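You operate a simulated robot arm through the tools that you are given. There is no shell and no other tool. Be economical: measure what you need, move in short steps, check, and stop when the job is done.

You are at the controls of a simulated two-armed robot. One attempt, no reset.

Task
Drive the barrel's loose hoop down to the white line.
Fine: steel-shod block into the black guide, tap it with the mallet; both tools back; crack nothing. Set down upright: beech mallet, steel-shod block.

Only the result counts: the job must be done as asked and must still hold three seconds after the hand-in. Knocking over, shifting, dropping, spilling or breaking anything else fails it.

Robot
Two 7-joint arms with two-finger parallel grippers on one trunk, on a base that drives. Base frame: it is fixed to the floor where the robot stands at the start and does not move with it; the origin is under the middle of the robot, x ahead of it, y to its left, z up; the surface under the hand at the start is at about z = 80.4. Lengths are in cm, angles in rad, forces in N, time in s.
The left shoulder is at the start at [2, 11.3, 139.7], the right one opposite. With the tool pointing down near the work surface each hand reaches from about 10 to 50 cm from the robot's upright axis, wherever it stands, measured 20 degrees to its own side. Places, roughly: black guide [40, -30, 110]. Payload 1.57 kg a hand.
The tool frame of a hand sits at the grasp point between the pads (the TCP): z along the fingers, y along the line on which they close. The tips reach 3 cm beyond it. Largest opening 8 cm; finger width 1.7, thickness 1.2; the body of the gripper, 4 by 8.2 cm, starts 8 cm behind the TCP.
Orientation is that of the tool frame in the base frame, as [roll, pitch, yaw] about the fixed x, y, z axes, in that order (R = Rz(yaw) Ry(pitch) Rx(roll)). With the fingers straight down and closing along the base's y, the tool's x points along the base's -x, its y along +y and its z along -z.

Tools
- The arms move only by the tool nudge_tool. It takes "left_motion", "right_motion" or both (then of equal length, played together; a hand with none holds still); each is a list of rows, each an object (a shift or turn left out is 0, a gripper value left out holds the last) with "translation": the shift along the tool's x, y, z in cm, a list of three; "turn": the turn, a rotation vector about the tool's x, y, z in rad, a list of three. In form: [{"translation": [dx, dy, dz], "turn": [ax, ay, az]}, ...]. A call has 1 to 10 rows; each row shifts and turns the commanded pose from where the row before left it, along the tool's axes as they then stand. "left_hand" and "right_hand" are, for a hand that has rows, the finger opening in cm, from 0 to 8, set as the call begins (left out, the last holds). Each row takes 0.2 s and may step no farther than 5 cm and 0.15 rad from the row before; otherwise, or with a gripper value out of range, the whole call is refused. Where a pose cannot be reached the arm comes as near as it can. A force on the tool above 40 N (or 10 N above the force at the start of the call, whichever is more), or a blocked arm, ends the call early, and 0.2 s more pass. Each finger travels about 4.5 cm/s and halts on what it meets, pressing with about 31 N; the grip force reading is that of the motor and also rises with nothing between the fingers. The clock runs only during rows and for 0.2 s after the last one: add rows that do not move to give the fingers time. The reply holds the time, the measured pose of the TCP, the force on the tool along the base axes, the opening and the grip force, in the units named above and with some noise, with the torque about the TCP (base axes, N m) and any sound that the robot's microphone picked up.
- Cameras (640 x 400 px; columns grow to the right, rows downward): "scene" is now at [9.64, -3.07, 153.29]; the picture's right is [-0.32, -0.95, 0.00], its down [-0.44, 0.15, -0.89] and it looks along [0.84, -0.28, -0.46] (base axes); focal length 214 px, centre (320, 200). "left" rides on the left gripper at [7.2, 0.7, -12.2] in its tool frame; the picture's right is [-0.09, 1.00, 0.00], its down [-0.84, -0.08, -0.54] and it looks along [-0.54, -0.05, 0.84] (tool axes); focal length 238 px, centre (320, 200). "right" rides on the right gripper at [7.2, -0.7, -12.2] in its tool frame; the picture's right is [0.09, 1.00, 0.00], its down [-0.84, 0.08, -0.54] and it looks along [-0.54, 0.05, 0.84] (tool axes); focal length 238 px, centre (320, 200). There is no depth. A picture from a camera that has moved, and an enlarged one, comes with that camera's place and axes in the base frame and with its lens.
- camera(camera): a new picture of that camera. The clock stands still meanwhile.
- lift_body(by): slides the trunk up (or, below 0, down) by that many cm; the arms and the scene camera ride with it, the base frame stays. It gives what a move gives, with no picture.
- roll_base(legs): drives the robot by 1 to 6 legs, each [ahead, left, turn to the left] in cm, cm and rad, along the robot's own axes; the way and the turn of a leg run together, so that a leg with both is an arc; at most 150 cm and 3.142 rad a leg. The arms and the cameras ride along, it lands a little off, and it stops where it bumps. It gives what a move gives.
- head_to(pan, tilt): turns the head with the scene camera to pan (to the left, within 1.396 rad either way) and tilt (down, from -0.506 to 1.204), counted from straight ahead of the robot. It gives what a move gives.
- inspect(camera, box): a new picture of the part [left, top, right, bottom] of that camera's present view, enlarged. The clock stands still meanwhile.
- finish_job(): hands the job in; it is judged then, once.

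Go step by step. Nothing tells you exact positions but the pictures and the camera data: compare them with the known pose of the tool, close in by small moves and look again before you grip or let go. The budget is 120 turns and 88 pictures, counting those below and the enlarged ones. Unless the task says otherwise, let go and move clear before handing in.

The tools are called after ">>>" as name(argument=value, ...) on one line, values as JSON. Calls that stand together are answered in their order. nudge_tool: Moves the arms, as the interface text tells. Its arguments: {"type":"object","properties":{"left_motion":{"type":"array"},"left_hand":{"type":"number"},"right_motion":{"type":"array"},"right_hand":{"type":"number"}},"required":[]} The other tools are called the same way: lift_body (by) slides the trunk up or down; roll_base (legs) drives the base; head_to (pan, tilt) turns the head that bears the scene camera; camera (camera) takes a picture; inspect (camera, box) takes an enlarged picture of a part of a camera's view; finish_job () hands the job in.

At the start:

```text
t: 0.0
left_tool_pos: [39.58, 6.48, 140.42]
left_ee_rot: [3.141, 0.0, -3.141]
left_contact_force: [1.0, -0.3, 0.5]
left_wrist_torque: [0.03, 0.02, 0.02]
left_width: 7.99
left_gripper_force: 0.1
right_tool_pos: [35.63, -29.5, 145.68]
right_ee_rot: [-3.141, 0.001, 3.14]
right_contact_force: [0.1, 1.1, -0.1]
right_wrist_torque: [-0.02, 0.02, -0.01]
right_width: 7.99
right_gripper_force: 0.0
trunk travel left (down, up): [-45.0, 12.0]
robot x, y, heading: [-0.03, 0.22, 0.003]
head pan, tilt: [-0.326, 0.482]
```

scene: 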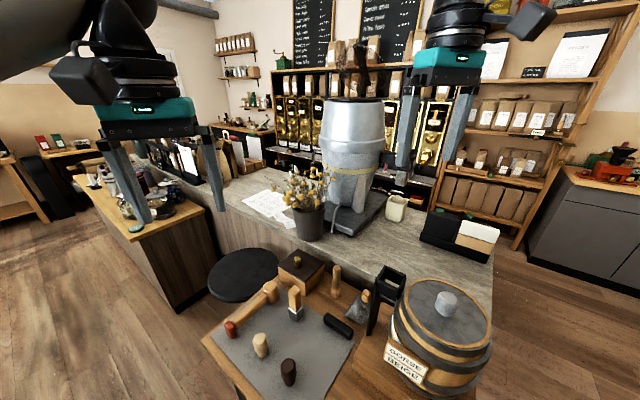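
right: 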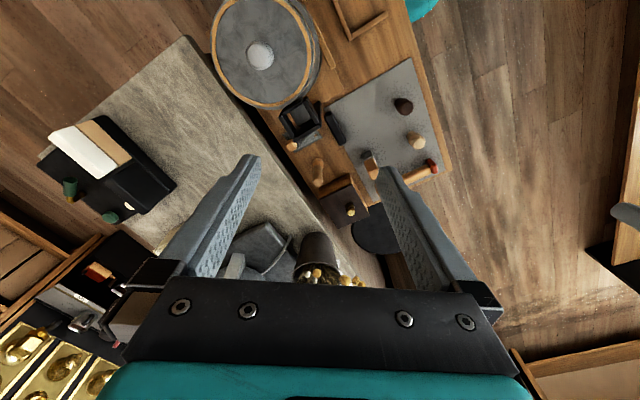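
left: 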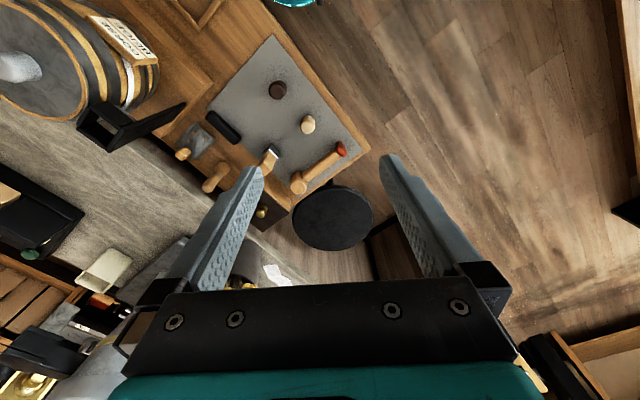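

I see a barrel at the right on a table, a black guide beside it, and several tools on a grey mat. I'll enlarge the views to identify the mallet, the block and the line.

>>> inspect(camera="scene", box=[200, 240, 360, 400])

>>> inspect(camera="scene", box=[350, 250, 510, 400])

>>> inspect(camera="left", box=[60, 20, 380, 230])

>>> inspect(camera="right", box=[200, 0, 460, 240])

```text
2.50 times, centred on (280, 320) of scene
camera zoom: at [9.64, -3.07, 153.29], right [-0.32, -0.95, 0.0], down [-0.44, 0.15, -0.89], along [0.84, -0.28, -0.46], focal length 536 px, centre (420, -100)
```

zoom: 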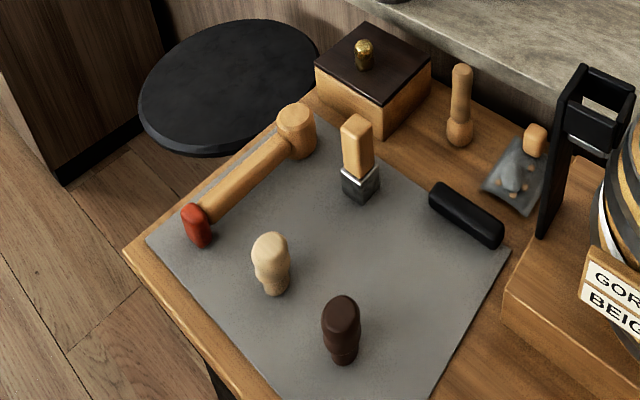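

```text
2.67 times, centred on (430, 325) of scene
camera zoom: at [9.64, -3.07, 153.29], right [-0.32, -0.95, 0.0], down [-0.44, 0.15, -0.89], along [0.84, -0.28, -0.46], focal length 572 px, centre (27, -133)
```

zoom: 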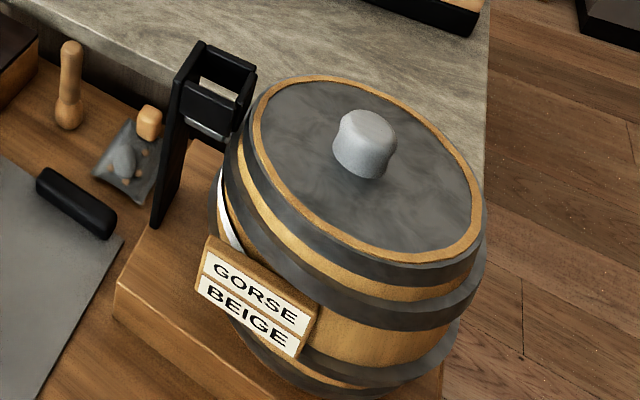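

```text
1.90 times, centred on (220, 125) of left
camera zoom: at [32.35, 7.16, 152.62], right [0.09, 1.0, 0.0], down [0.84, -0.08, 0.54], along [0.54, -0.05, -0.84], focal length 454 px, centre (510, 343)
```

zoom: 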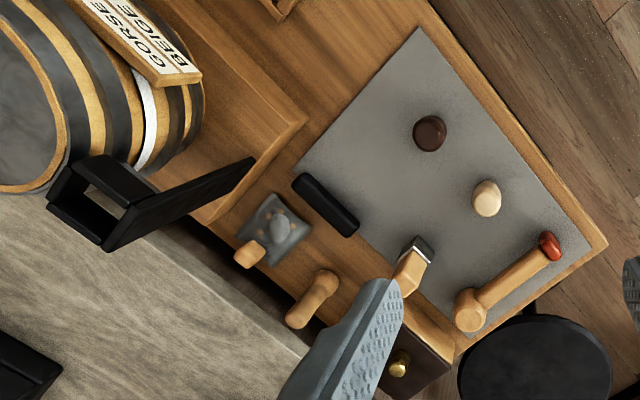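

```text
1.67 times, centred on (330, 120) of right
camera zoom: at [28.47, -29.95, 157.79], right [-0.09, 1.0, 0.0], down [0.84, 0.08, 0.54], along [0.54, 0.05, -0.84], focal length 397 px, centre (303, 333)
```

zoom: 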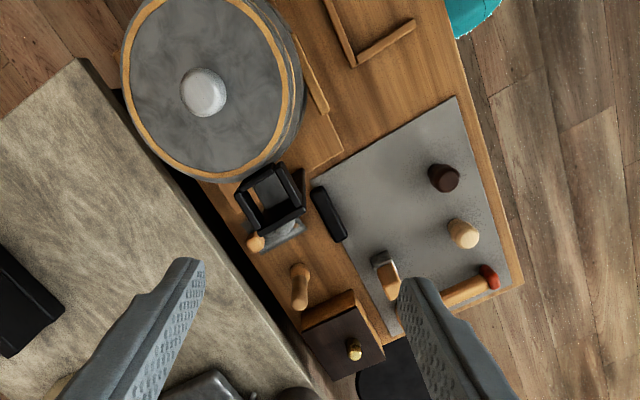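

The bench is turned about 40° to me, and the tool identities still aren't clear. I'll tilt the head down for a better view of the whole bench.

>>> head_to(pan=-0.5, tilt=0.85)

>>> camera(camera="scene")

```text
t: 0.8
left_tool_pos: [39.48, 6.45, 140.53]
left_ee_rot: [-3.141, 0.001, -3.14]
left_contact_force: [-0.4, -0.7, -0.1]
left_wrist_torque: [0.01, -0.02, 0.0]
left_width: 8.01
left_gripper_force: 0.1
right_tool_pos: [35.58, -29.45, 145.63]
right_ee_rot: [3.141, -0.001, -3.14]
right_contact_force: [0.5, -0.4, -0.3]
right_wrist_torque: [0.02, 0.0, 0.01]
right_width: 8.01
right_gripper_force: 0.0
trunk travel left (down, up): [-45.0, 12.0]
robot x, y, heading: [0.27, -0.09, -0.003]
head pan, tilt: [-0.499, 0.85]
```

```text
80 pictures are left
camera scene: at [7.86, -3.88, 150.14], right [-0.48, -0.88, 0.0], down [-0.66, 0.36, -0.66], along [0.58, -0.32, -0.75], focal length 214 px, centre (320, 200)
```

scene: 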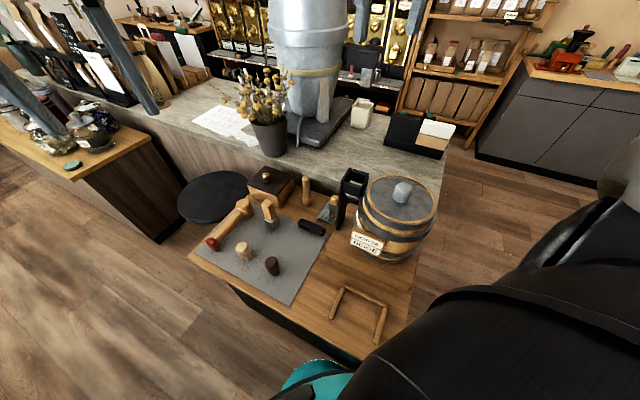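

I'll enlarge the mat and the barrel.

>>> inspect(camera="scene", box=[185, 160, 345, 260])

>>> inspect(camera="scene", box=[300, 150, 460, 250])

```text
4.00 times, centred on (265, 210) of scene
camera zoom: at [7.86, -3.88, 150.14], right [-0.48, -0.88, 0.0], down [-0.66, 0.36, -0.66], along [0.58, -0.32, -0.75], focal length 858 px, centre (540, 160)
```

zoom: 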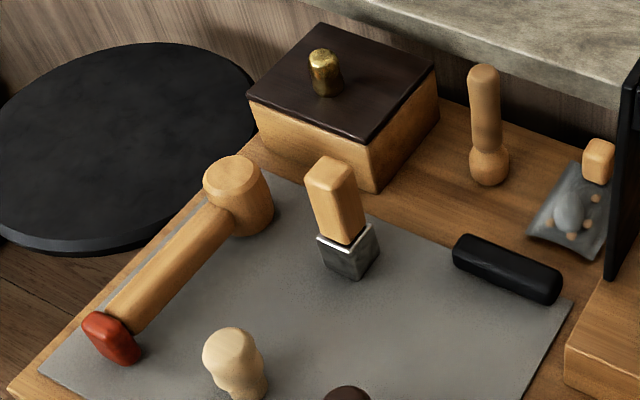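

```text
4.00 times, centred on (380, 200) of scene
camera zoom: at [7.86, -3.88, 150.14], right [-0.48, -0.88, 0.0], down [-0.66, 0.36, -0.66], along [0.58, -0.32, -0.75], focal length 858 px, centre (80, 200)
```

zoom: 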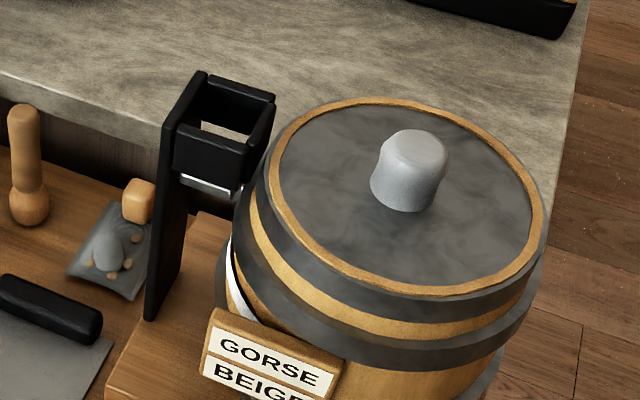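

The lying long-handled mallet, the cream and dark turned pieces and the shod block all need a closer look. I'll lower the left hand for a close wrist view.

>>> nudge_tool(left_motion=[{"translation": [0, 0, 5]}, {"translation": [0, 0, 5]}, {"translation": [0, 0, 5]}, {"translation": [0, 0, 5]}, {"translation": [0, 0, 5]}, {"translation": [0, 0, 0]}])

>>> camera(camera="left")

```text
t: 2.2
left_tool_pos: [39.56, 6.47, 115.48]
left_ee_rot: [-3.141, -0.001, 3.14]
left_contact_force: [0.4, 0.5, -0.1]
left_wrist_torque: [-0.01, -0.01, 0.01]
left_width: 7.97
left_gripper_force: 0.0
right_tool_pos: [35.66, -29.33, 145.69]
right_ee_rot: [-3.141, 0.001, -3.141]
right_contact_force: [-0.6, -0.7, 0.3]
right_wrist_torque: [0.01, -0.04, 0.0]
right_width: 7.99
right_gripper_force: 0.0
trunk travel left (down, up): [-45.0, 12.0]
robot x, y, heading: [-0.04, -0.03, 0.001]
head pan, tilt: [-0.499, 0.85]
```

```text
77 pictures are left
camera left: at [32.33, 7.14, 127.58], right [0.09, 1.0, 0.0], down [0.84, -0.08, 0.54], along [0.54, -0.05, -0.84], focal length 238 px, centre (320, 200)
```

left: 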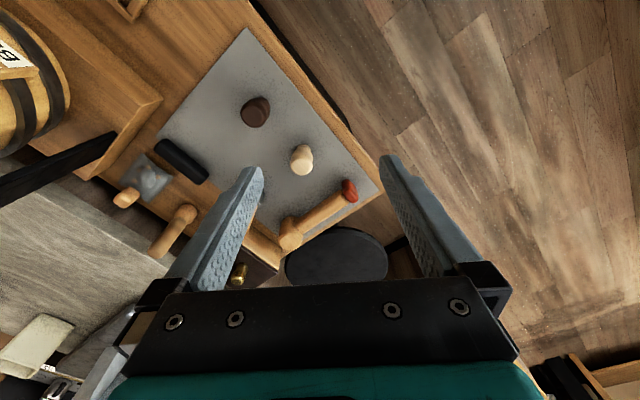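

>>> inspect(camera="left", box=[220, 80, 380, 180])

>>> inspect(camera="left", box=[80, 130, 340, 290])

```text
4.00 times, centred on (300, 130) of left
camera zoom: at [32.33, 7.14, 127.58], right [0.09, 1.0, 0.0], down [0.84, -0.08, 0.54], along [0.54, -0.05, -0.84], focal length 953 px, centre (400, 480)
```

zoom: 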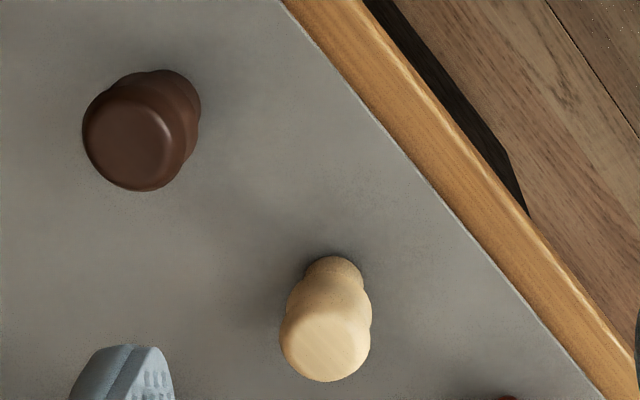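

```text
2.46 times, centred on (210, 210) of left
camera zoom: at [32.33, 7.14, 127.58], right [0.09, 1.0, 0.0], down [0.84, -0.08, 0.54], along [0.54, -0.05, -0.84], focal length 587 px, centre (591, 175)
```

zoom: 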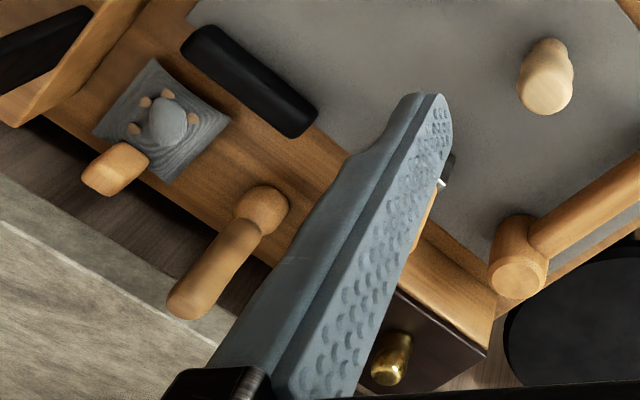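

The pieces still look similar from above, so I'll tilt the left hand to get a side-on view of the mat.

>>> nudge_tool(left_motion=[{"translation": [0, 0, 5]}, {"translation": [0, 0, 5]}, {"translation": [0, 0, 4]}, {"turn": [0, -0.15, 0]}, {"turn": [0, -0.15, 0]}, {"turn": [0, -0.15, 0]}, {"turn": [0, -0.15, 0]}, {"translation": [0, 0, 0]}])

>>> camera(camera="left")

```text
t: 4.0
left_tool_pos: [39.49, 6.51, 101.48]
left_ee_rot: [-3.14, 0.6, -3.141]
left_contact_force: [-0.5, -0.1, 0.2]
left_wrist_torque: [-0.03, 0.0, -0.01]
left_width: 7.97
left_gripper_force: 0.1
right_tool_pos: [35.65, -29.36, 145.5]
right_ee_rot: [-3.14, -0.001, 3.141]
right_contact_force: [-0.5, -0.2, 0.3]
right_wrist_torque: [-0.03, -0.01, -0.03]
right_width: 8.0
right_gripper_force: 0.0
trunk travel left (down, up): [-45.0, 12.0]
robot x, y, heading: [0.24, 0.02, 0.001]
head pan, tilt: [-0.499, 0.85]
```

```text
74 pictures are left
camera left: at [26.74, 7.14, 107.42], right [0.08, 1.0, 0.05], down [0.38, -0.08, 0.92], along [0.92, -0.05, -0.39], focal length 238 px, centre (320, 200)
```

left: 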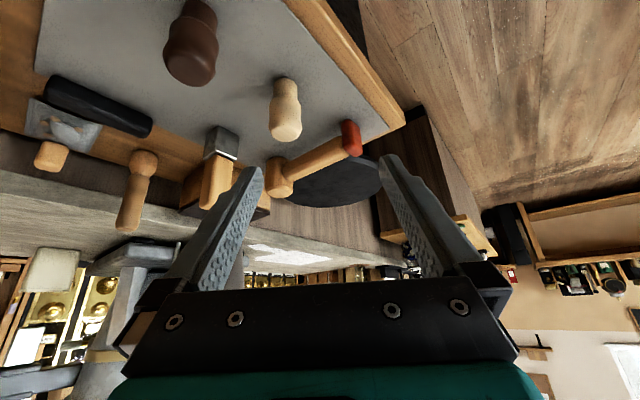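

>>> inspect(camera="left", box=[130, 0, 390, 220])

```text
1.82 times, centred on (260, 110) of left
camera zoom: at [26.74, 7.14, 107.42], right [0.08, 1.0, 0.05], down [0.38, -0.08, 0.92], along [0.92, -0.05, -0.39], focal length 433 px, centre (429, 364)
```

zoom: 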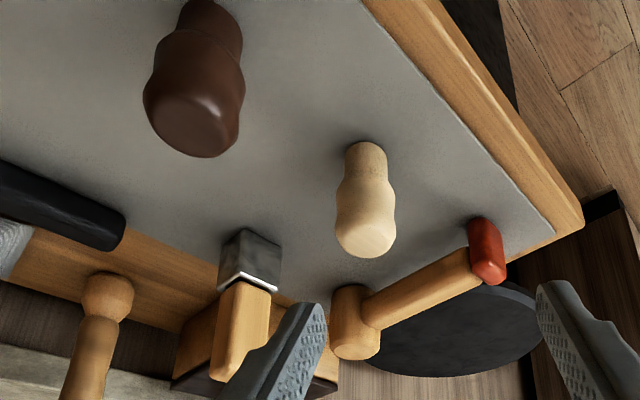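

The lying piece (wooden head standing on end, horizontal handle, red foot) looks like the mallet, and the wood block with the steel shoe is the block. Next I'll raise the left hand and drive to face the bench so everything is in reach.

>>> nudge_tool(left_motion=[{"turn": [0, 0.15, 0]}, {"turn": [0, 0.15, 0]}, {"turn": [0, 0.15, 0]}, {"turn": [0, 0.15, 0]}, {"translation": [0, 0, -5]}, {"translation": [0, 0, -5]}, {"translation": [0, 0, -5]}, {"translation": [0, 0, -5]}, {"translation": [0, 0, -5]}, {"translation": [0, 0, -5]}])

>>> nudge_tool(left_motion=[{"translation": [0, 0, -5]}, {"translation": [0, 0, -5]}, {"translation": [0, 0, 0]}])

>>> roll_base(legs=[[19, 15, 0], [0, 0, -0.91]])

>>> head_to(pan=0.0, tilt=0.85)

>>> camera(camera="scene")

```text
t: 6.2
left_tool_pos: [39.58, 6.45, 131.58]
left_ee_rot: [-3.142, 0.0, -3.142]
left_contact_force: [0.3, 0.7, 0.3]
left_wrist_torque: [0.03, -0.03, 0.02]
left_width: 8.0
left_gripper_force: 0.1
right_tool_pos: [35.6, -29.43, 145.62]
right_ee_rot: [-3.141, 0.0, 3.142]
right_contact_force: [-0.6, -0.1, -0.1]
right_wrist_torque: [-0.01, -0.01, -0.02]
right_width: 8.01
right_gripper_force: 0.0
trunk travel left (down, up): [-45.0, 12.0]
robot x, y, heading: [-0.0, 0.17, -0.001]
head pan, tilt: [-0.499, 0.85]
```

```text
t: 7.0
left_tool_pos: [39.79, 6.57, 141.59]
left_ee_rot: [3.141, 0.001, 3.14]
left_contact_force: [0.2, 0.8, -0.7]
left_wrist_torque: [-0.01, 0.0, -0.01]
left_width: 7.99
left_gripper_force: 0.0
right_tool_pos: [35.78, -29.32, 145.55]
right_ee_rot: [-3.141, -0.001, 3.142]
right_contact_force: [0.0, 0.9, -1.1]
right_wrist_torque: [0.01, 0.01, -0.02]
right_width: 7.99
right_gripper_force: 0.0
trunk travel left (down, up): [-45.0, 12.0]
robot x, y, heading: [-0.12, -0.18, -0.001]
head pan, tilt: [-0.499, 0.85]
```

```text
t: 11.2
left_tool_pos: [48.32, -12.47, 141.37]
left_ee_rot: [-3.141, 0.0, 2.223]
left_contact_force: [-0.5, 0.3, -0.5]
left_wrist_torque: [-0.01, 0.02, 0.0]
left_width: 8.03
left_gripper_force: 0.0
right_tool_pos: [17.24, -31.04, 145.62]
right_ee_rot: [3.14, 0.002, 2.225]
right_contact_force: [0.2, 0.2, -0.6]
right_wrist_torque: [0.0, -0.03, 0.04]
right_width: 7.99
right_gripper_force: 0.1
trunk travel left (down, up): [-45.0, 12.0]
robot x, y, heading: [19.06, 15.24, -0.919]
head pan, tilt: [-0.499, 0.85]
```

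```text
t: 12.1
left_tool_pos: [48.21, -12.49, 141.45]
left_ee_rot: [-3.141, 0.0, 2.224]
left_contact_force: [0.2, -0.1, 0.0]
left_wrist_torque: [-0.02, -0.01, 0.0]
left_width: 7.98
left_gripper_force: 0.1
right_tool_pos: [17.25, -31.05, 145.56]
right_ee_rot: [-3.141, 0.0, 2.225]
right_contact_force: [-0.6, -0.4, -0.2]
right_wrist_torque: [-0.03, 0.0, 0.05]
right_width: 8.01
right_gripper_force: 0.1
trunk travel left (down, up): [-45.0, 12.0]
robot x, y, heading: [19.2, 15.07, -0.923]
head pan, tilt: [0.0, 0.85]
```

```text
72 pictures are left
camera scene: at [24.33, 7.93, 150.13], right [-0.79, -0.61, 0.0], down [-0.46, 0.6, -0.66], along [0.4, -0.52, -0.75], focal length 214 px, centre (320, 200)
```

scene: 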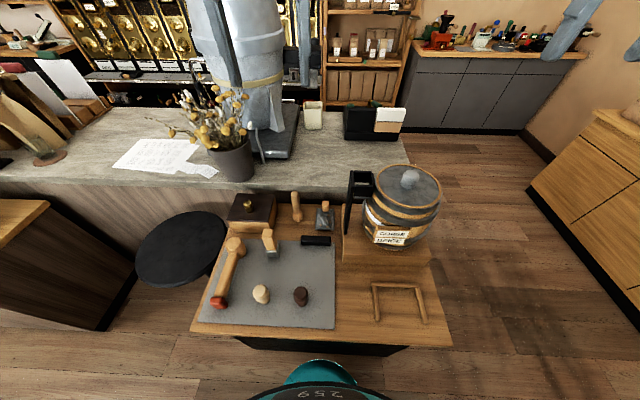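

Now I face the bench squarely and can see everything. I'll enlarge both working zones to measure.

>>> inspect(camera="scene", box=[190, 185, 340, 335])

>>> inspect(camera="scene", box=[310, 155, 460, 275])

```text
2.67 times, centred on (265, 260) of scene
camera zoom: at [24.33, 7.93, 150.13], right [-0.79, -0.61, 0.0], down [-0.46, 0.6, -0.66], along [0.4, -0.52, -0.75], focal length 572 px, centre (467, 40)
```

zoom: 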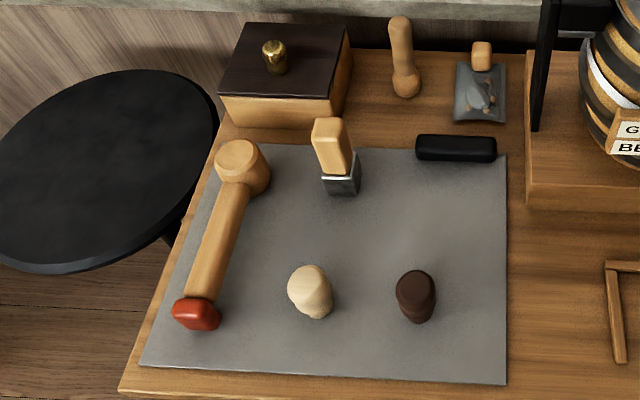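

```text
3.33 times, centred on (385, 215) of scene
camera zoom: at [24.33, 7.93, 150.13], right [-0.79, -0.61, 0.0], down [-0.46, 0.6, -0.66], along [0.4, -0.52, -0.75], focal length 715 px, centre (103, 150)
```

zoom: 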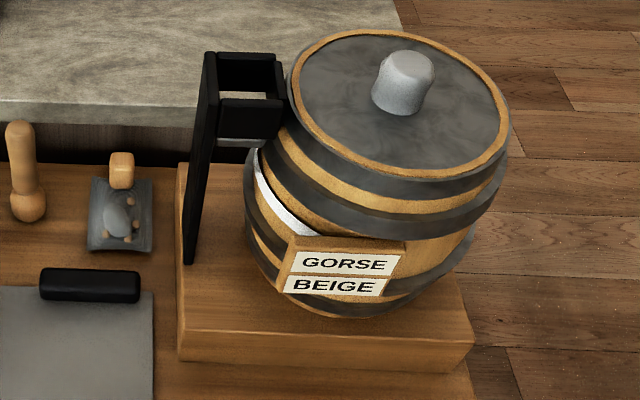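

The guide channel top is near (40,-30,113). I'll take a right wrist view of it before moving.

>>> camera(camera="right")

>>> camera(camera="left")

```text
69 pictures are left
camera right: at [12.4, -25.68, 157.79], right [0.73, 0.68, 0.0], down [0.57, -0.62, 0.54], along [0.37, -0.4, -0.84], focal length 238 px, centre (320, 200)
```

right: 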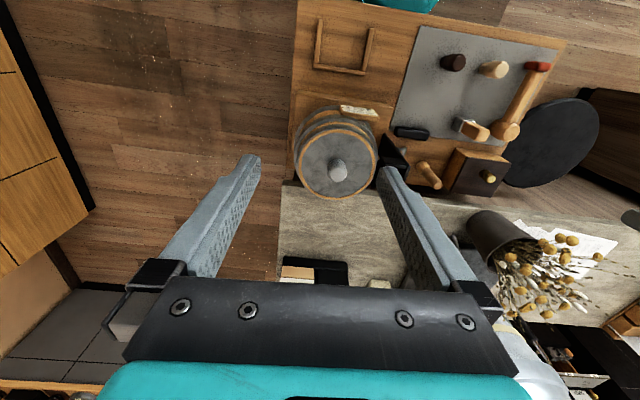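

```text
68 pictures are left
camera left: at [44.39, -6.29, 153.64], right [0.85, 0.53, 0.0], down [0.45, -0.71, 0.54], along [0.29, -0.46, -0.84], focal length 238 px, centre (320, 200)
```

left: 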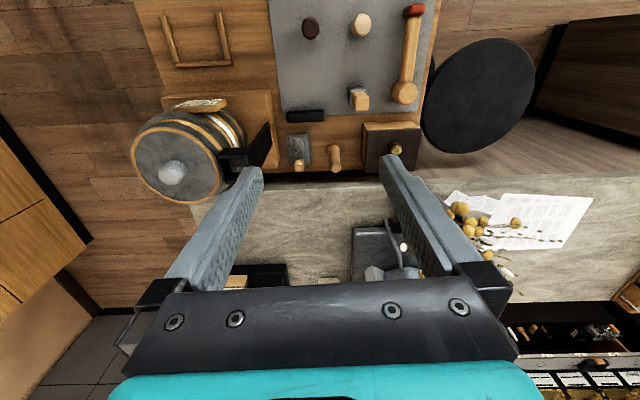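

I'll tuck the left hand away, drive 15 cm left, and bring the right hand over the block.

>>> nudge_tool(left_motion=[{"translation": [5, 0, 0]}, {"translation": [5, 0, 0]}, {"translation": [4, 3, 0]}, {"translation": [0, 5, 0]}, {"translation": [0, 5, 0]}, {"translation": [0, 2, 0]}])

>>> roll_base(legs=[[0, 15, 0]])

>>> nudge_tool(right_motion=[{"translation": [-1, 5, 0]}, {"translation": [-2, 4.5, 0]}, {"translation": [-2, 4.5, 0]}, {"translation": [-2, 4.5, 0]}, {"translation": [-2, 4, 0]}, {"translation": [0, 4, 2]}, {"translation": [0, 4, 2]}, {"translation": [0, 0, 5]}, {"translation": [0, 0, 5]}, {"translation": [0, 0, 5]}])

>>> camera(camera="right")

```text
t: 13.5
left_tool_pos: [51.64, 7.86, 141.45]
left_ee_rot: [3.141, 0.0, 2.223]
left_contact_force: [-0.3, 0.3, -0.6]
left_wrist_torque: [0.01, -0.01, 0.03]
left_width: 8.0
left_gripper_force: 0.0
right_tool_pos: [17.32, -31.17, 145.53]
right_ee_rot: [-3.141, 0.0, 2.224]
right_contact_force: [0.2, 0.5, 0.1]
right_wrist_torque: [0.0, -0.03, -0.01]
right_width: 8.01
right_gripper_force: 0.0
trunk travel left (down, up): [-45.0, 12.0]
robot x, y, heading: [18.82, 15.56, -0.92]
head pan, tilt: [0.0, 0.85]
```

```text
t: 14.9
left_tool_pos: [63.55, 16.9, 141.4]
left_ee_rot: [-3.141, -0.001, 2.224]
left_contact_force: [0.5, 0.6, -0.4]
left_wrist_torque: [0.02, 0.03, 0.01]
left_width: 7.98
left_gripper_force: 0.0
right_tool_pos: [29.17, -21.99, 145.65]
right_ee_rot: [3.141, -0.001, 2.224]
right_contact_force: [0.1, 0.4, 0.3]
right_wrist_torque: [-0.03, 0.03, -0.02]
right_width: 8.0
right_gripper_force: 0.1
trunk travel left (down, up): [-45.0, 12.0]
robot x, y, heading: [31.08, 24.38, -0.919]
head pan, tilt: [0.0, 0.85]
```

```text
refused: row 1 steps farther than a row can; nothing moved
```

```text
67 pictures are left
camera right: at [24.32, -16.53, 157.81], right [0.73, 0.68, 0.0], down [0.57, -0.62, 0.54], along [0.37, -0.4, -0.84], focal length 238 px, centre (320, 200)
```

right: 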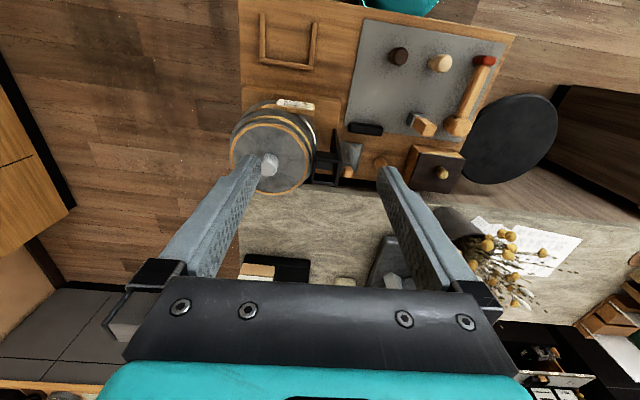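

>>> nudge_tool(right_motion=[{"translation": [0, 4.8, 0]}, {"translation": [-2, 4.5, 0]}, {"translation": [-2, 4.5, 0]}, {"translation": [-2, 4.5, 0]}, {"translation": [-2, 4, 0]}, {"translation": [0, 4, 2]}, {"translation": [0, 4, 2]}, {"translation": [0, 0, 4.9]}, {"translation": [0, 0, 4.9]}, {"translation": [0, 0, 4.9]}])

>>> camera(camera="right")

```text
t: 17.1
left_tool_pos: [63.42, 16.77, 141.42]
left_ee_rot: [3.141, 0.001, 2.224]
left_contact_force: [0.0, 0.1, 0.4]
left_wrist_torque: [0.05, 0.01, 0.0]
left_width: 8.0
left_gripper_force: 0.0
right_tool_pos: [45.94, -13.97, 126.44]
right_ee_rot: [3.14, -0.002, 2.224]
right_contact_force: [0.7, -0.1, -0.3]
right_wrist_torque: [0.03, 0.02, -0.03]
right_width: 7.99
right_gripper_force: 0.0
right hand out of reach, approached as far as the arm can: row 4, 5, 6, 7
trunk travel left (down, up): [-45.0, 12.0]
robot x, y, heading: [30.71, 24.15, -0.919]
head pan, tilt: [0.0, 0.85]
```

```text
66 pictures are left
camera right: at [41.0, -8.49, 138.63], right [0.74, 0.68, 0.0], down [0.57, -0.62, 0.54], along [0.37, -0.4, -0.84], focal length 238 px, centre (320, 200)
```

right: 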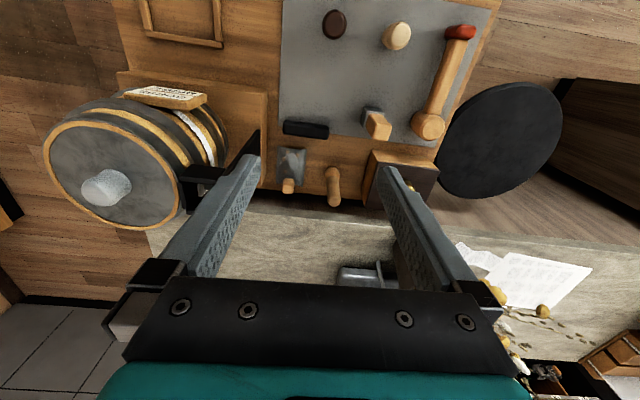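

The block measures near (59.2,-10.3). I'll move the right hand over it at a lower height.

>>> nudge_tool(right_motion=[{"translation": [0, 4, 2.5]}, {"translation": [-1, 4, 2.5]}, {"translation": [-2, 4, 2.5]}, {"translation": [-2, 0.5, 2.5]}, {"translation": [0, 0, 0]}])

>>> camera(camera="right")

```text
refused: row 3 steps farther than a row can; nothing moved
```

```text
65 pictures are left
camera right: at [41.0, -8.49, 138.63], right [0.74, 0.68, 0.0], down [0.57, -0.62, 0.54], along [0.37, -0.4, -0.84], focal length 238 px, centre (320, 200)
```

right: 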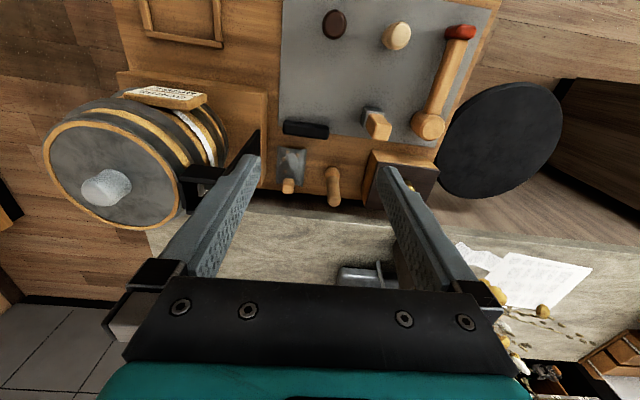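

The step was too long; I'll repeat it with shorter rows.

>>> nudge_tool(right_motion=[{"translation": [0, 4, 2.5]}, {"translation": [-1, 4, 2.5]}, {"translation": [-2, 3.5, 2.5]}, {"translation": [-2, 1, 2.5]}, {"translation": [0, 0, 0]}])

>>> camera(camera="right")

```text
t: 18.3
left_tool_pos: [63.44, 16.88, 141.43]
left_ee_rot: [-3.141, 0.0, 2.223]
left_contact_force: [-0.1, -0.5, 0.0]
left_wrist_torque: [0.02, -0.03, -0.04]
left_width: 7.99
left_gripper_force: 0.0
right_tool_pos: [47.14, -12.45, 119.86]
right_ee_rot: [3.139, 0.001, 2.224]
right_contact_force: [-0.2, 0.4, -0.5]
right_wrist_torque: [-0.05, 0.0, 0.04]
right_width: 8.01
right_gripper_force: 0.0
right hand out of reach, approached as far as the arm can: row 1, 2, 3, 4
trunk travel left (down, up): [-45.0, 12.0]
robot x, y, heading: [30.78, 24.3, -0.921]
head pan, tilt: [0.0, 0.85]
```

```text
64 pictures are left
camera right: at [42.18, -6.95, 132.01], right [0.73, 0.68, 0.0], down [0.57, -0.62, 0.54], along [0.37, -0.4, -0.84], focal length 238 px, centre (320, 200)
```

right: 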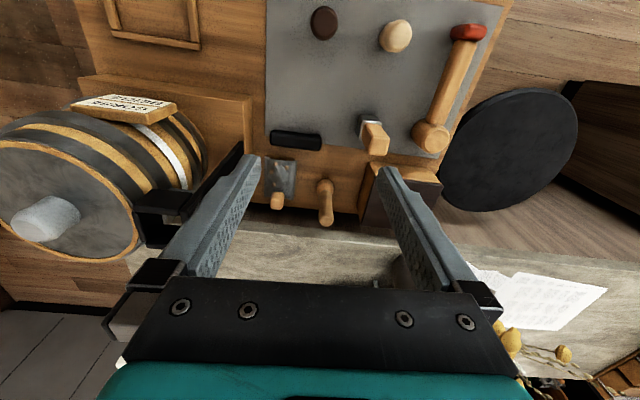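

The reach at this height is limited. I'll raise the trunk and then go lower with the hand, which should extend its reach.

>>> lift_body(by=12)

>>> nudge_tool(right_motion=[{"translation": [0, 3, 4]}, {"translation": [0, 3, 4]}, {"translation": [0, 3, 4]}, {"translation": [-1.5, 1.5, 4]}, {"translation": [-2, 0, 4]}, {"translation": [-2, 0, 0]}, {"translation": [0, 0, 0]}])

>>> camera(camera="right")

```text
t: 19.8
left_tool_pos: [63.51, 16.91, 153.42]
left_ee_rot: [3.14, 0.0, 2.224]
left_contact_force: [0.7, -0.1, -0.2]
left_wrist_torque: [0.01, 0.01, 0.0]
left_width: 7.98
left_gripper_force: 0.1
right_tool_pos: [47.16, -12.45, 131.74]
right_ee_rot: [3.14, -0.001, 2.223]
right_contact_force: [0.7, 0.3, -0.6]
right_wrist_torque: [-0.03, 0.01, -0.01]
right_width: 8.0
right_gripper_force: 0.1
trunk travel left (down, up): [-57.0, 0.0]
robot x, y, heading: [30.56, 24.43, -0.915]
head pan, tilt: [0.0, 0.85]
```

```text
t: 21.4
left_tool_pos: [63.38, 16.91, 153.51]
left_ee_rot: [3.141, 0.001, 2.224]
left_contact_force: [-0.2, -0.1, -0.6]
left_wrist_torque: [0.01, 0.0, 0.01]
left_width: 8.01
left_gripper_force: 0.0
right_tool_pos: [42.38, -14.16, 122.35]
right_ee_rot: [3.138, 0.003, 2.222]
right_contact_force: [-0.1, -0.5, 0.6]
right_wrist_torque: [-0.01, -0.01, 0.01]
right_width: 7.99
right_gripper_force: 0.1
right hand out of reach, approached as far as the arm can: row 1, 2, 3, 4, 5, 6
trunk travel left (down, up): [-57.0, 0.0]
robot x, y, heading: [31.09, 24.57, -0.915]
head pan, tilt: [0.0, 0.85]
```

```text
63 pictures are left
camera right: at [37.34, -8.77, 134.4], right [0.73, 0.68, 0.0], down [0.57, -0.62, 0.54], along [0.37, -0.4, -0.84], focal length 238 px, centre (320, 200)
```

right: 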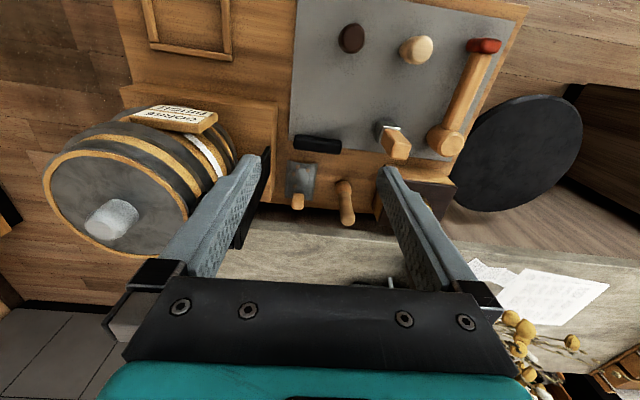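

The arm ended in a poor spot. I'll pull it back towards me, then go down, to learn its envelope.

>>> nudge_tool(right_motion=[{"translation": [4, 0, 0]}, {"translation": [4, 0, 0]}, {"translation": [0, 0, 0]}])

```text
t: 22.2
left_tool_pos: [63.48, 17.01, 153.43]
left_ee_rot: [3.141, 0.001, 2.224]
left_contact_force: [-0.6, -0.1, -0.4]
left_wrist_torque: [-0.02, 0.01, -0.01]
left_width: 7.99
left_gripper_force: 0.1
right_tool_pos: [37.34, -7.69, 122.2]
right_ee_rot: [3.141, -0.001, 2.223]
right_contact_force: [0.0, 0.3, 0.1]
right_wrist_torque: [-0.04, 0.01, -0.01]
right_width: 8.01
right_gripper_force: 0.0
trunk travel left (down, up): [-57.0, 0.0]
robot x, y, heading: [30.73, 24.09, -0.919]
head pan, tilt: [0.0, 0.85]
```

>>> nudge_tool(right_motion=[{"translation": [0, 0, 5]}, {"translation": [0, 0, 5]}, {"translation": [0, 0, 5]}, {"translation": [-4, 0, 0]}, {"translation": [-4, 0, 0]}, {"translation": [-4, 0, 0]}, {"translation": [-3, 0, 0]}])

```text
t: 23.8
left_tool_pos: [63.42, 16.87, 153.48]
left_ee_rot: [-3.141, 0.002, 2.223]
left_contact_force: [-1.0, 0.0, 0.0]
left_wrist_torque: [-0.02, -0.04, 0.04]
left_width: 8.01
left_gripper_force: 0.1
right_tool_pos: [38.68, -21.61, 118.96]
right_ee_rot: [3.139, 0.0, 2.222]
right_contact_force: [-0.4, -0.2, -0.3]
right_wrist_torque: [-0.04, 0.0, 0.0]
right_width: 8.0
right_gripper_force: 0.0
right hand out of reach, approached as far as the arm can: row 1, 2, 3, 4, 5, 6, 7
trunk travel left (down, up): [-57.0, 0.0]
robot x, y, heading: [30.88, 24.62, -0.916]
head pan, tilt: [0.0, 0.85]
```

Reach gets worse the further inward I go in this posture. I'll bring the trunk back down and reset the right arm to a neutral pose near its own side.

>>> nudge_tool(right_motion=[{"translation": [0, 0, -5]}, {"translation": [0, 0, -5]}, {"translation": [4, 0, -3]}, {"translation": [4, 0, -3]}, {"translation": [0, -4, -3]}, {"translation": [0, 0, 0]}])

>>> lift_body(by=-12)

>>> nudge_tool(right_motion=[{"translation": [2, 0, 4]}, {"translation": [2, 0, 4]}, {"translation": [2, 0, 4]}, {"translation": [0, 0, 5]}, {"translation": [0, 0, 5]}, {"translation": [0, 0, 5]}, {"translation": [0, 0, 0]}])

```text
t: 25.2
left_tool_pos: [63.66, 16.98, 153.41]
left_ee_rot: [3.142, -0.001, 2.223]
left_contact_force: [0.7, 0.7, -0.1]
left_wrist_torque: [-0.04, 0.0, 0.02]
left_width: 8.0
left_gripper_force: 0.0
right_tool_pos: [30.72, -17.73, 138.15]
right_ee_rot: [3.139, -0.001, 2.227]
right_contact_force: [0.5, 0.3, 0.3]
right_wrist_torque: [0.01, 0.05, 0.01]
right_width: 8.0
right_gripper_force: 0.1
trunk travel left (down, up): [-57.0, 0.0]
robot x, y, heading: [31.2, 24.33, -0.912]
head pan, tilt: [0.0, 0.85]
```

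```text
t: 26.7
left_tool_pos: [63.47, 16.89, 141.45]
left_ee_rot: [3.141, 0.0, 2.224]
left_contact_force: [-0.1, 0.1, -0.3]
left_wrist_torque: [0.02, 0.02, 0.0]
left_width: 8.01
left_gripper_force: 0.0
right_tool_pos: [30.65, -17.62, 126.08]
right_ee_rot: [3.139, 0.0, 2.223]
right_contact_force: [0.2, 0.5, 0.8]
right_wrist_torque: [-0.02, 0.03, 0.0]
right_width: 8.0
right_gripper_force: 0.1
trunk travel left (down, up): [-45.0, 12.0]
robot x, y, heading: [31.24, 23.95, -0.917]
head pan, tilt: [0.0, 0.85]
```

```text
t: 28.3
left_tool_pos: [63.22, 16.97, 141.38]
left_ee_rot: [3.139, 0.002, 2.225]
left_contact_force: [-1.1, -0.3, 0.4]
left_wrist_torque: [-0.01, -0.03, -0.01]
left_width: 7.99
left_gripper_force: 0.0
right_tool_pos: [26.95, -12.85, 100.28]
right_ee_rot: [3.138, -0.001, 2.223]
right_contact_force: [-0.6, -0.2, -0.4]
right_wrist_torque: [-0.04, -0.02, 0.0]
right_width: 8.02
right_gripper_force: 0.2
right hand out of reach, approached as far as the arm can: row 6
trunk travel left (down, up): [-45.0, 12.0]
robot x, y, heading: [30.86, 24.41, -0.915]
head pan, tilt: [0.0, 0.85]
```

>>> nudge_tool(right_motion=[{"translation": [-4, 0, 0]}, {"translation": [-4, 2, 0]}, {"translation": [-4, 2, 0]}, {"translation": [-3, 3, 0]}, {"translation": [0, 3, 0]}, {"translation": [0, 0, 0]}])

```text
t: 29.7
left_tool_pos: [63.6, 17.0, 141.47]
left_ee_rot: [-3.141, 0.0, 2.224]
left_contact_force: [-0.6, 0.3, 0.1]
left_wrist_torque: [-0.02, 0.02, 0.01]
left_width: 7.98
left_gripper_force: 0.0
right_tool_pos: [39.46, -17.97, 106.96]
right_ee_rot: [3.141, -0.001, 2.222]
right_contact_force: [0.3, -0.7, -0.3]
right_wrist_torque: [0.01, 0.01, 0.01]
right_width: 7.98
right_gripper_force: 0.1
right hand out of reach, approached as far as the arm can: row 1, 2, 3, 4, 5
trunk travel left (down, up): [-45.0, 12.0]
robot x, y, heading: [31.43, 24.38, -0.92]
head pan, tilt: [0.0, 0.85]
```

A tilted hand will bring the wrist nearer to me and gain reach. I'll raise, pitch the right hand 0.6 rad forward, and test reaching.

>>> nudge_tool(right_motion=[{"translation": [3, 0, -4]}, {"translation": [3, 0, -4]}, {"turn": [0, -0.15, 0]}, {"turn": [0, -0.15, 0]}, {"turn": [0, -0.15, 0]}, {"turn": [0, -0.15, 0]}, {"translation": [0, 4, 0]}, {"translation": [0, 4, 0]}, {"translation": [0, 4, 0]}, {"translation": [0, 4, 0]}])

```text
t: 31.9
left_tool_pos: [63.57, 17.05, 141.47]
left_ee_rot: [-3.14, -0.001, 2.223]
left_contact_force: [-0.1, 0.2, -0.9]
left_wrist_torque: [-0.01, -0.02, -0.01]
left_width: 7.99
left_gripper_force: 0.0
right_tool_pos: [45.77, -9.39, 117.54]
right_ee_rot: [3.137, 0.599, 2.222]
right_contact_force: [-0.5, 0.6, 0.2]
right_wrist_torque: [0.02, 0.02, 0.0]
right_width: 8.0
right_gripper_force: 0.2
right hand out of reach, approached as far as the arm can: row 5, 6, 9, 10
trunk travel left (down, up): [-45.0, 12.0]
robot x, y, heading: [31.12, 24.59, -0.915]
head pan, tilt: [0.0, 0.85]
```

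>>> nudge_tool(right_motion=[{"translation": [-3.3, 0, 2.26]}, {"translation": [-3.3, 0, 2.26]}, {"translation": [-3.3, 0, 2.26]}, {"translation": [0, 0, 0]}])

>>> nudge_tool(right_motion=[{"translation": [2.26, 0, 3.3]}, {"translation": [2.26, 0, 3.3]}, {"translation": [2.26, 0, 3.3]}, {"translation": [0, 0, 0]}])

```text
t: 32.9
left_tool_pos: [63.42, 17.0, 141.45]
left_ee_rot: [-3.141, 0.0, 2.224]
left_contact_force: [0.0, -0.1, 0.4]
left_wrist_torque: [0.01, 0.0, 0.0]
left_width: 7.97
left_gripper_force: 0.0
right_tool_pos: [51.66, -19.44, 118.44]
right_ee_rot: [3.137, 0.601, 2.223]
right_contact_force: [0.8, 0.6, 0.2]
right_wrist_torque: [0.0, 0.0, 0.02]
right_width: 8.01
right_gripper_force: 0.1
right hand out of reach, approached as far as the arm can: row 2, 3
trunk travel left (down, up): [-45.0, 12.0]
robot x, y, heading: [30.87, 24.14, -0.917]
head pan, tilt: [0.0, 0.85]
```

```text
t: 33.9
left_tool_pos: [63.4, 16.91, 141.55]
left_ee_rot: [3.141, 0.0, 2.223]
left_contact_force: [0.6, 0.4, 1.0]
left_wrist_torque: [-0.01, -0.03, 0.01]
left_width: 7.99
left_gripper_force: 0.0
right_tool_pos: [46.4, -20.81, 111.1]
right_ee_rot: [3.138, 0.599, 2.222]
right_contact_force: [-0.1, 0.1, -0.8]
right_wrist_torque: [0.01, 0.03, -0.01]
right_width: 7.99
right_gripper_force: 0.0
right hand out of reach, approached as far as the arm can: row 1, 2, 3
trunk travel left (down, up): [-45.0, 12.0]
robot x, y, heading: [30.96, 24.08, -0.916]
head pan, tilt: [0.0, 0.85]
```

The reach limit depends on hand height relative to the shoulder, so I'll raise the hand, lower the trunk 20 cm, and test again.

>>> nudge_tool(right_motion=[{"translation": [3.3, 0, -2.26]}, {"translation": [-2.8, 0, -4.1]}, {"translation": [-2.8, 0, -4.1]}, {"translation": [-2.8, 0, -4.1]}, {"translation": [0, 0, 0]}])

>>> lift_body(by=-20)

>>> nudge_tool(right_motion=[{"translation": [-3.3, 0, 2.26]}, {"translation": [-3.3, 0, 2.26]}, {"translation": [0, 4, 0]}, {"translation": [0, 4, 0]}, {"translation": [0, 4, 0]}, {"translation": [0, 0, 0]}])

```text
t: 35.1
left_tool_pos: [63.51, 16.81, 141.5]
left_ee_rot: [3.142, 0.0, 2.224]
left_contact_force: [0.3, -0.2, -0.6]
left_wrist_torque: [0.0, 0.0, 0.0]
left_width: 7.99
left_gripper_force: 0.1
right_tool_pos: [44.04, -17.54, 125.97]
right_ee_rot: [3.14, 0.599, 2.224]
right_contact_force: [-0.1, 0.7, -0.6]
right_wrist_torque: [-0.02, -0.02, -0.01]
right_width: 7.99
right_gripper_force: 0.1
trunk travel left (down, up): [-45.0, 12.0]
robot x, y, heading: [30.97, 24.17, -0.917]
head pan, tilt: [0.0, 0.85]
```

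```text
t: 37.3
left_tool_pos: [63.46, 16.94, 121.45]
left_ee_rot: [3.141, -0.001, 2.225]
left_contact_force: [-0.1, -1.0, -0.1]
left_wrist_torque: [-0.02, -0.01, -0.02]
left_width: 7.99
left_gripper_force: 0.0
right_tool_pos: [44.01, -17.62, 105.96]
right_ee_rot: [3.139, 0.6, 2.221]
right_contact_force: [0.2, -0.1, 0.6]
right_wrist_torque: [0.02, 0.02, 0.0]
right_width: 7.99
right_gripper_force: 0.1
trunk travel left (down, up): [-25.0, 32.0]
robot x, y, heading: [30.91, 23.9, -0.919]
head pan, tilt: [0.0, 0.85]
```

```text
t: 38.7
left_tool_pos: [63.52, 16.87, 121.47]
left_ee_rot: [-3.141, 0.0, 2.223]
left_contact_force: [0.0, 0.4, -0.6]
left_wrist_torque: [0.04, -0.03, -0.01]
left_width: 7.98
left_gripper_force: 0.0
right_tool_pos: [54.32, -18.17, 106.64]
right_ee_rot: [3.139, 0.6, 2.222]
right_contact_force: [-0.3, 0.3, -0.7]
right_wrist_torque: [-0.02, 0.04, 0.02]
right_width: 8.02
right_gripper_force: 0.1
right hand out of reach, approached as far as the arm can: row 4, 5
trunk travel left (down, up): [-25.0, 32.0]
robot x, y, heading: [30.61, 24.15, -0.917]
head pan, tilt: [0.0, 0.85]
```

Much better: at f≈48 with the trunk lower. I'll drive another 10 cm left, retract and raise the hand, lower the trunk 15 more, and look.

>>> nudge_tool(right_motion=[{"translation": [3.3, 0, -2.26]}, {"translation": [3.3, 0, -2.26]}, {"translation": [-2.8, 0, -4.1]}, {"translation": [-2.8, 0, -4.1]}, {"translation": [0, 0, 0]}])

>>> roll_base(legs=[[0, 10, 0]])

>>> lift_body(by=-13)

>>> camera(camera="right")

>>> camera(camera="scene")

```text
t: 39.9
left_tool_pos: [63.54, 16.94, 121.48]
left_ee_rot: [3.14, 0.0, 2.224]
left_contact_force: [-0.5, -0.3, 0.5]
left_wrist_torque: [-0.01, -0.02, 0.02]
left_width: 8.03
left_gripper_force: 0.1
right_tool_pos: [49.24, -11.68, 116.6]
right_ee_rot: [3.139, 0.599, 2.223]
right_contact_force: [-0.7, -0.8, -0.1]
right_wrist_torque: [-0.01, 0.0, 0.0]
right_width: 8.0
right_gripper_force: 0.0
trunk travel left (down, up): [-25.0, 32.0]
robot x, y, heading: [30.72, 23.97, -0.919]
head pan, tilt: [0.0, 0.85]
```

```text
t: 41.0
left_tool_pos: [71.57, 23.02, 121.45]
left_ee_rot: [3.141, 0.001, 2.225]
left_contact_force: [0.7, 0.3, 0.4]
left_wrist_torque: [0.03, 0.06, -0.02]
left_width: 8.02
left_gripper_force: 0.1
right_tool_pos: [57.37, -5.46, 116.58]
right_ee_rot: [3.139, 0.601, 2.221]
right_contact_force: [0.5, -0.3, 0.1]
right_wrist_torque: [0.01, 0.01, -0.03]
right_width: 8.0
right_gripper_force: 0.0
trunk travel left (down, up): [-25.0, 32.0]
robot x, y, heading: [38.59, 30.31, -0.917]
head pan, tilt: [0.0, 0.85]
```

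```text
t: 42.6
left_tool_pos: [71.37, 22.93, 108.44]
left_ee_rot: [-3.141, 0.001, 2.223]
left_contact_force: [0.0, -0.4, -0.7]
left_wrist_torque: [0.0, 0.01, 0.0]
left_width: 8.0
left_gripper_force: 0.2
right_tool_pos: [57.26, -5.55, 103.53]
right_ee_rot: [3.137, 0.601, 2.223]
right_contact_force: [0.5, 0.3, 0.7]
right_wrist_torque: [0.03, 0.02, 0.01]
right_width: 8.03
right_gripper_force: 0.1
trunk travel left (down, up): [-12.0, 45.0]
robot x, y, heading: [38.55, 30.21, -0.922]
head pan, tilt: [0.0, 0.85]
```

```text
62 pictures are left
camera right: at [48.98, 4.35, 109.58], right [0.74, 0.67, -0.05], down [0.29, -0.26, 0.92], along [0.6, -0.7, -0.39], focal length 238 px, centre (320, 200)
```

right: 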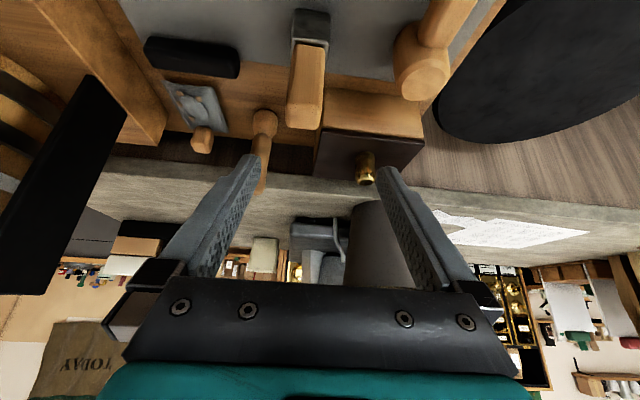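

```text
61 pictures are left
camera scene: at [44.14, 23.1, 117.14], right [-0.79, -0.61, 0.0], down [-0.46, 0.6, -0.66], along [0.4, -0.52, -0.75], focal length 214 px, centre (320, 200)
```

scene: 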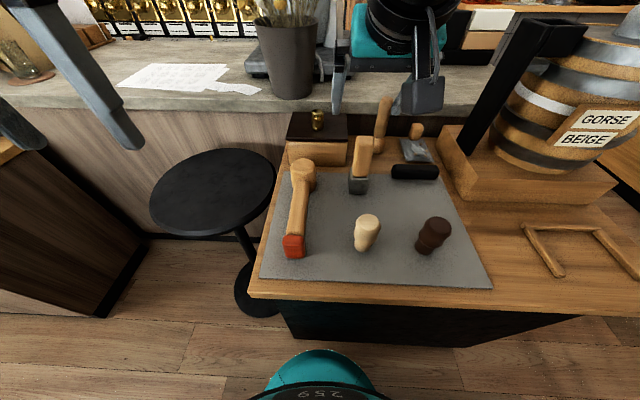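

I'll enlarge the block in both views to fix its position and yaw.

>>> inspect(camera="right", box=[240, 0, 400, 140])

>>> inspect(camera="scene", box=[280, 110, 460, 220])

```text
2.86 times, centred on (320, 70) of right
camera zoom: at [48.98, 4.35, 109.58], right [0.74, 0.67, -0.05], down [0.29, -0.26, 0.92], along [0.6, -0.7, -0.39], focal length 681 px, centre (320, 571)
```

zoom: 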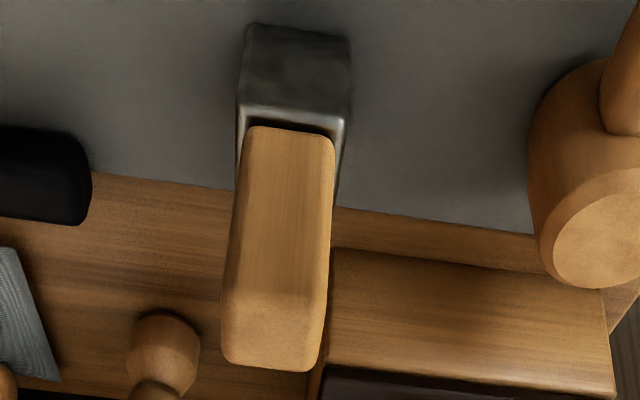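

```text
3.56 times, centred on (370, 165) of scene
camera zoom: at [44.14, 23.1, 117.14], right [-0.79, -0.61, 0.0], down [-0.46, 0.6, -0.66], along [0.4, -0.52, -0.75], focal length 763 px, centre (142, 324)
```

zoom: 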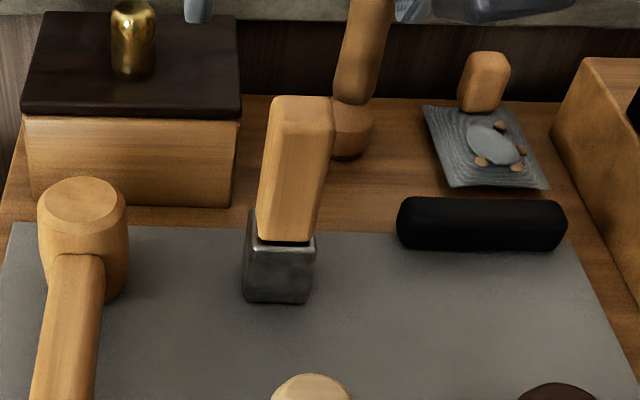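

The block is aligned with my heading, centred near (59.15,-10.6), top z≈93.8. I'll move most of the way down over it and check.

>>> nudge_tool(right_motion=[{"translation": [0.5, -1.5, 3]}, {"translation": [1, 0, 4]}, {"translation": [0, 0, 0]}])

>>> camera(camera="right")

```text
t: 43.4
left_tool_pos: [71.34, 22.98, 108.42]
left_ee_rot: [3.141, -0.001, 2.223]
left_contact_force: [-1.1, 0.5, -0.1]
left_wrist_torque: [0.03, 0.01, 0.0]
left_width: 8.01
left_gripper_force: 0.0
right_tool_pos: [57.85, -8.67, 96.94]
right_ee_rot: [3.14, 0.601, 2.223]
right_contact_force: [-0.4, 1.5, 0.5]
right_wrist_torque: [0.01, 0.01, 0.02]
right_width: 7.99
right_gripper_force: 0.0
trunk travel left (down, up): [-12.0, 45.0]
robot x, y, heading: [39.08, 30.35, -0.92]
head pan, tilt: [0.0, 0.85]
```

```text
58 pictures are left
camera right: at [49.47, 1.26, 102.92], right [0.74, 0.67, -0.05], down [0.29, -0.26, 0.92], along [0.6, -0.7, -0.39], focal length 238 px, centre (320, 200)
```

right: 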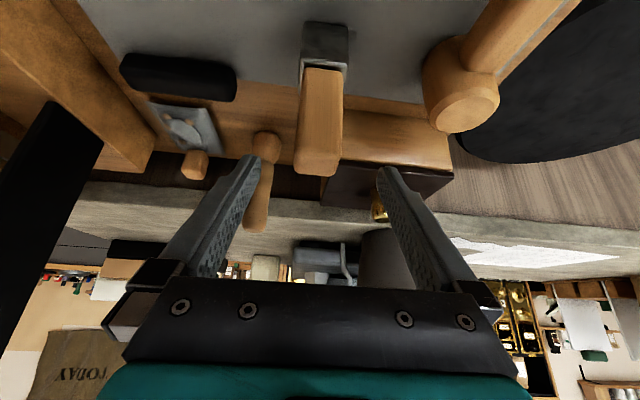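

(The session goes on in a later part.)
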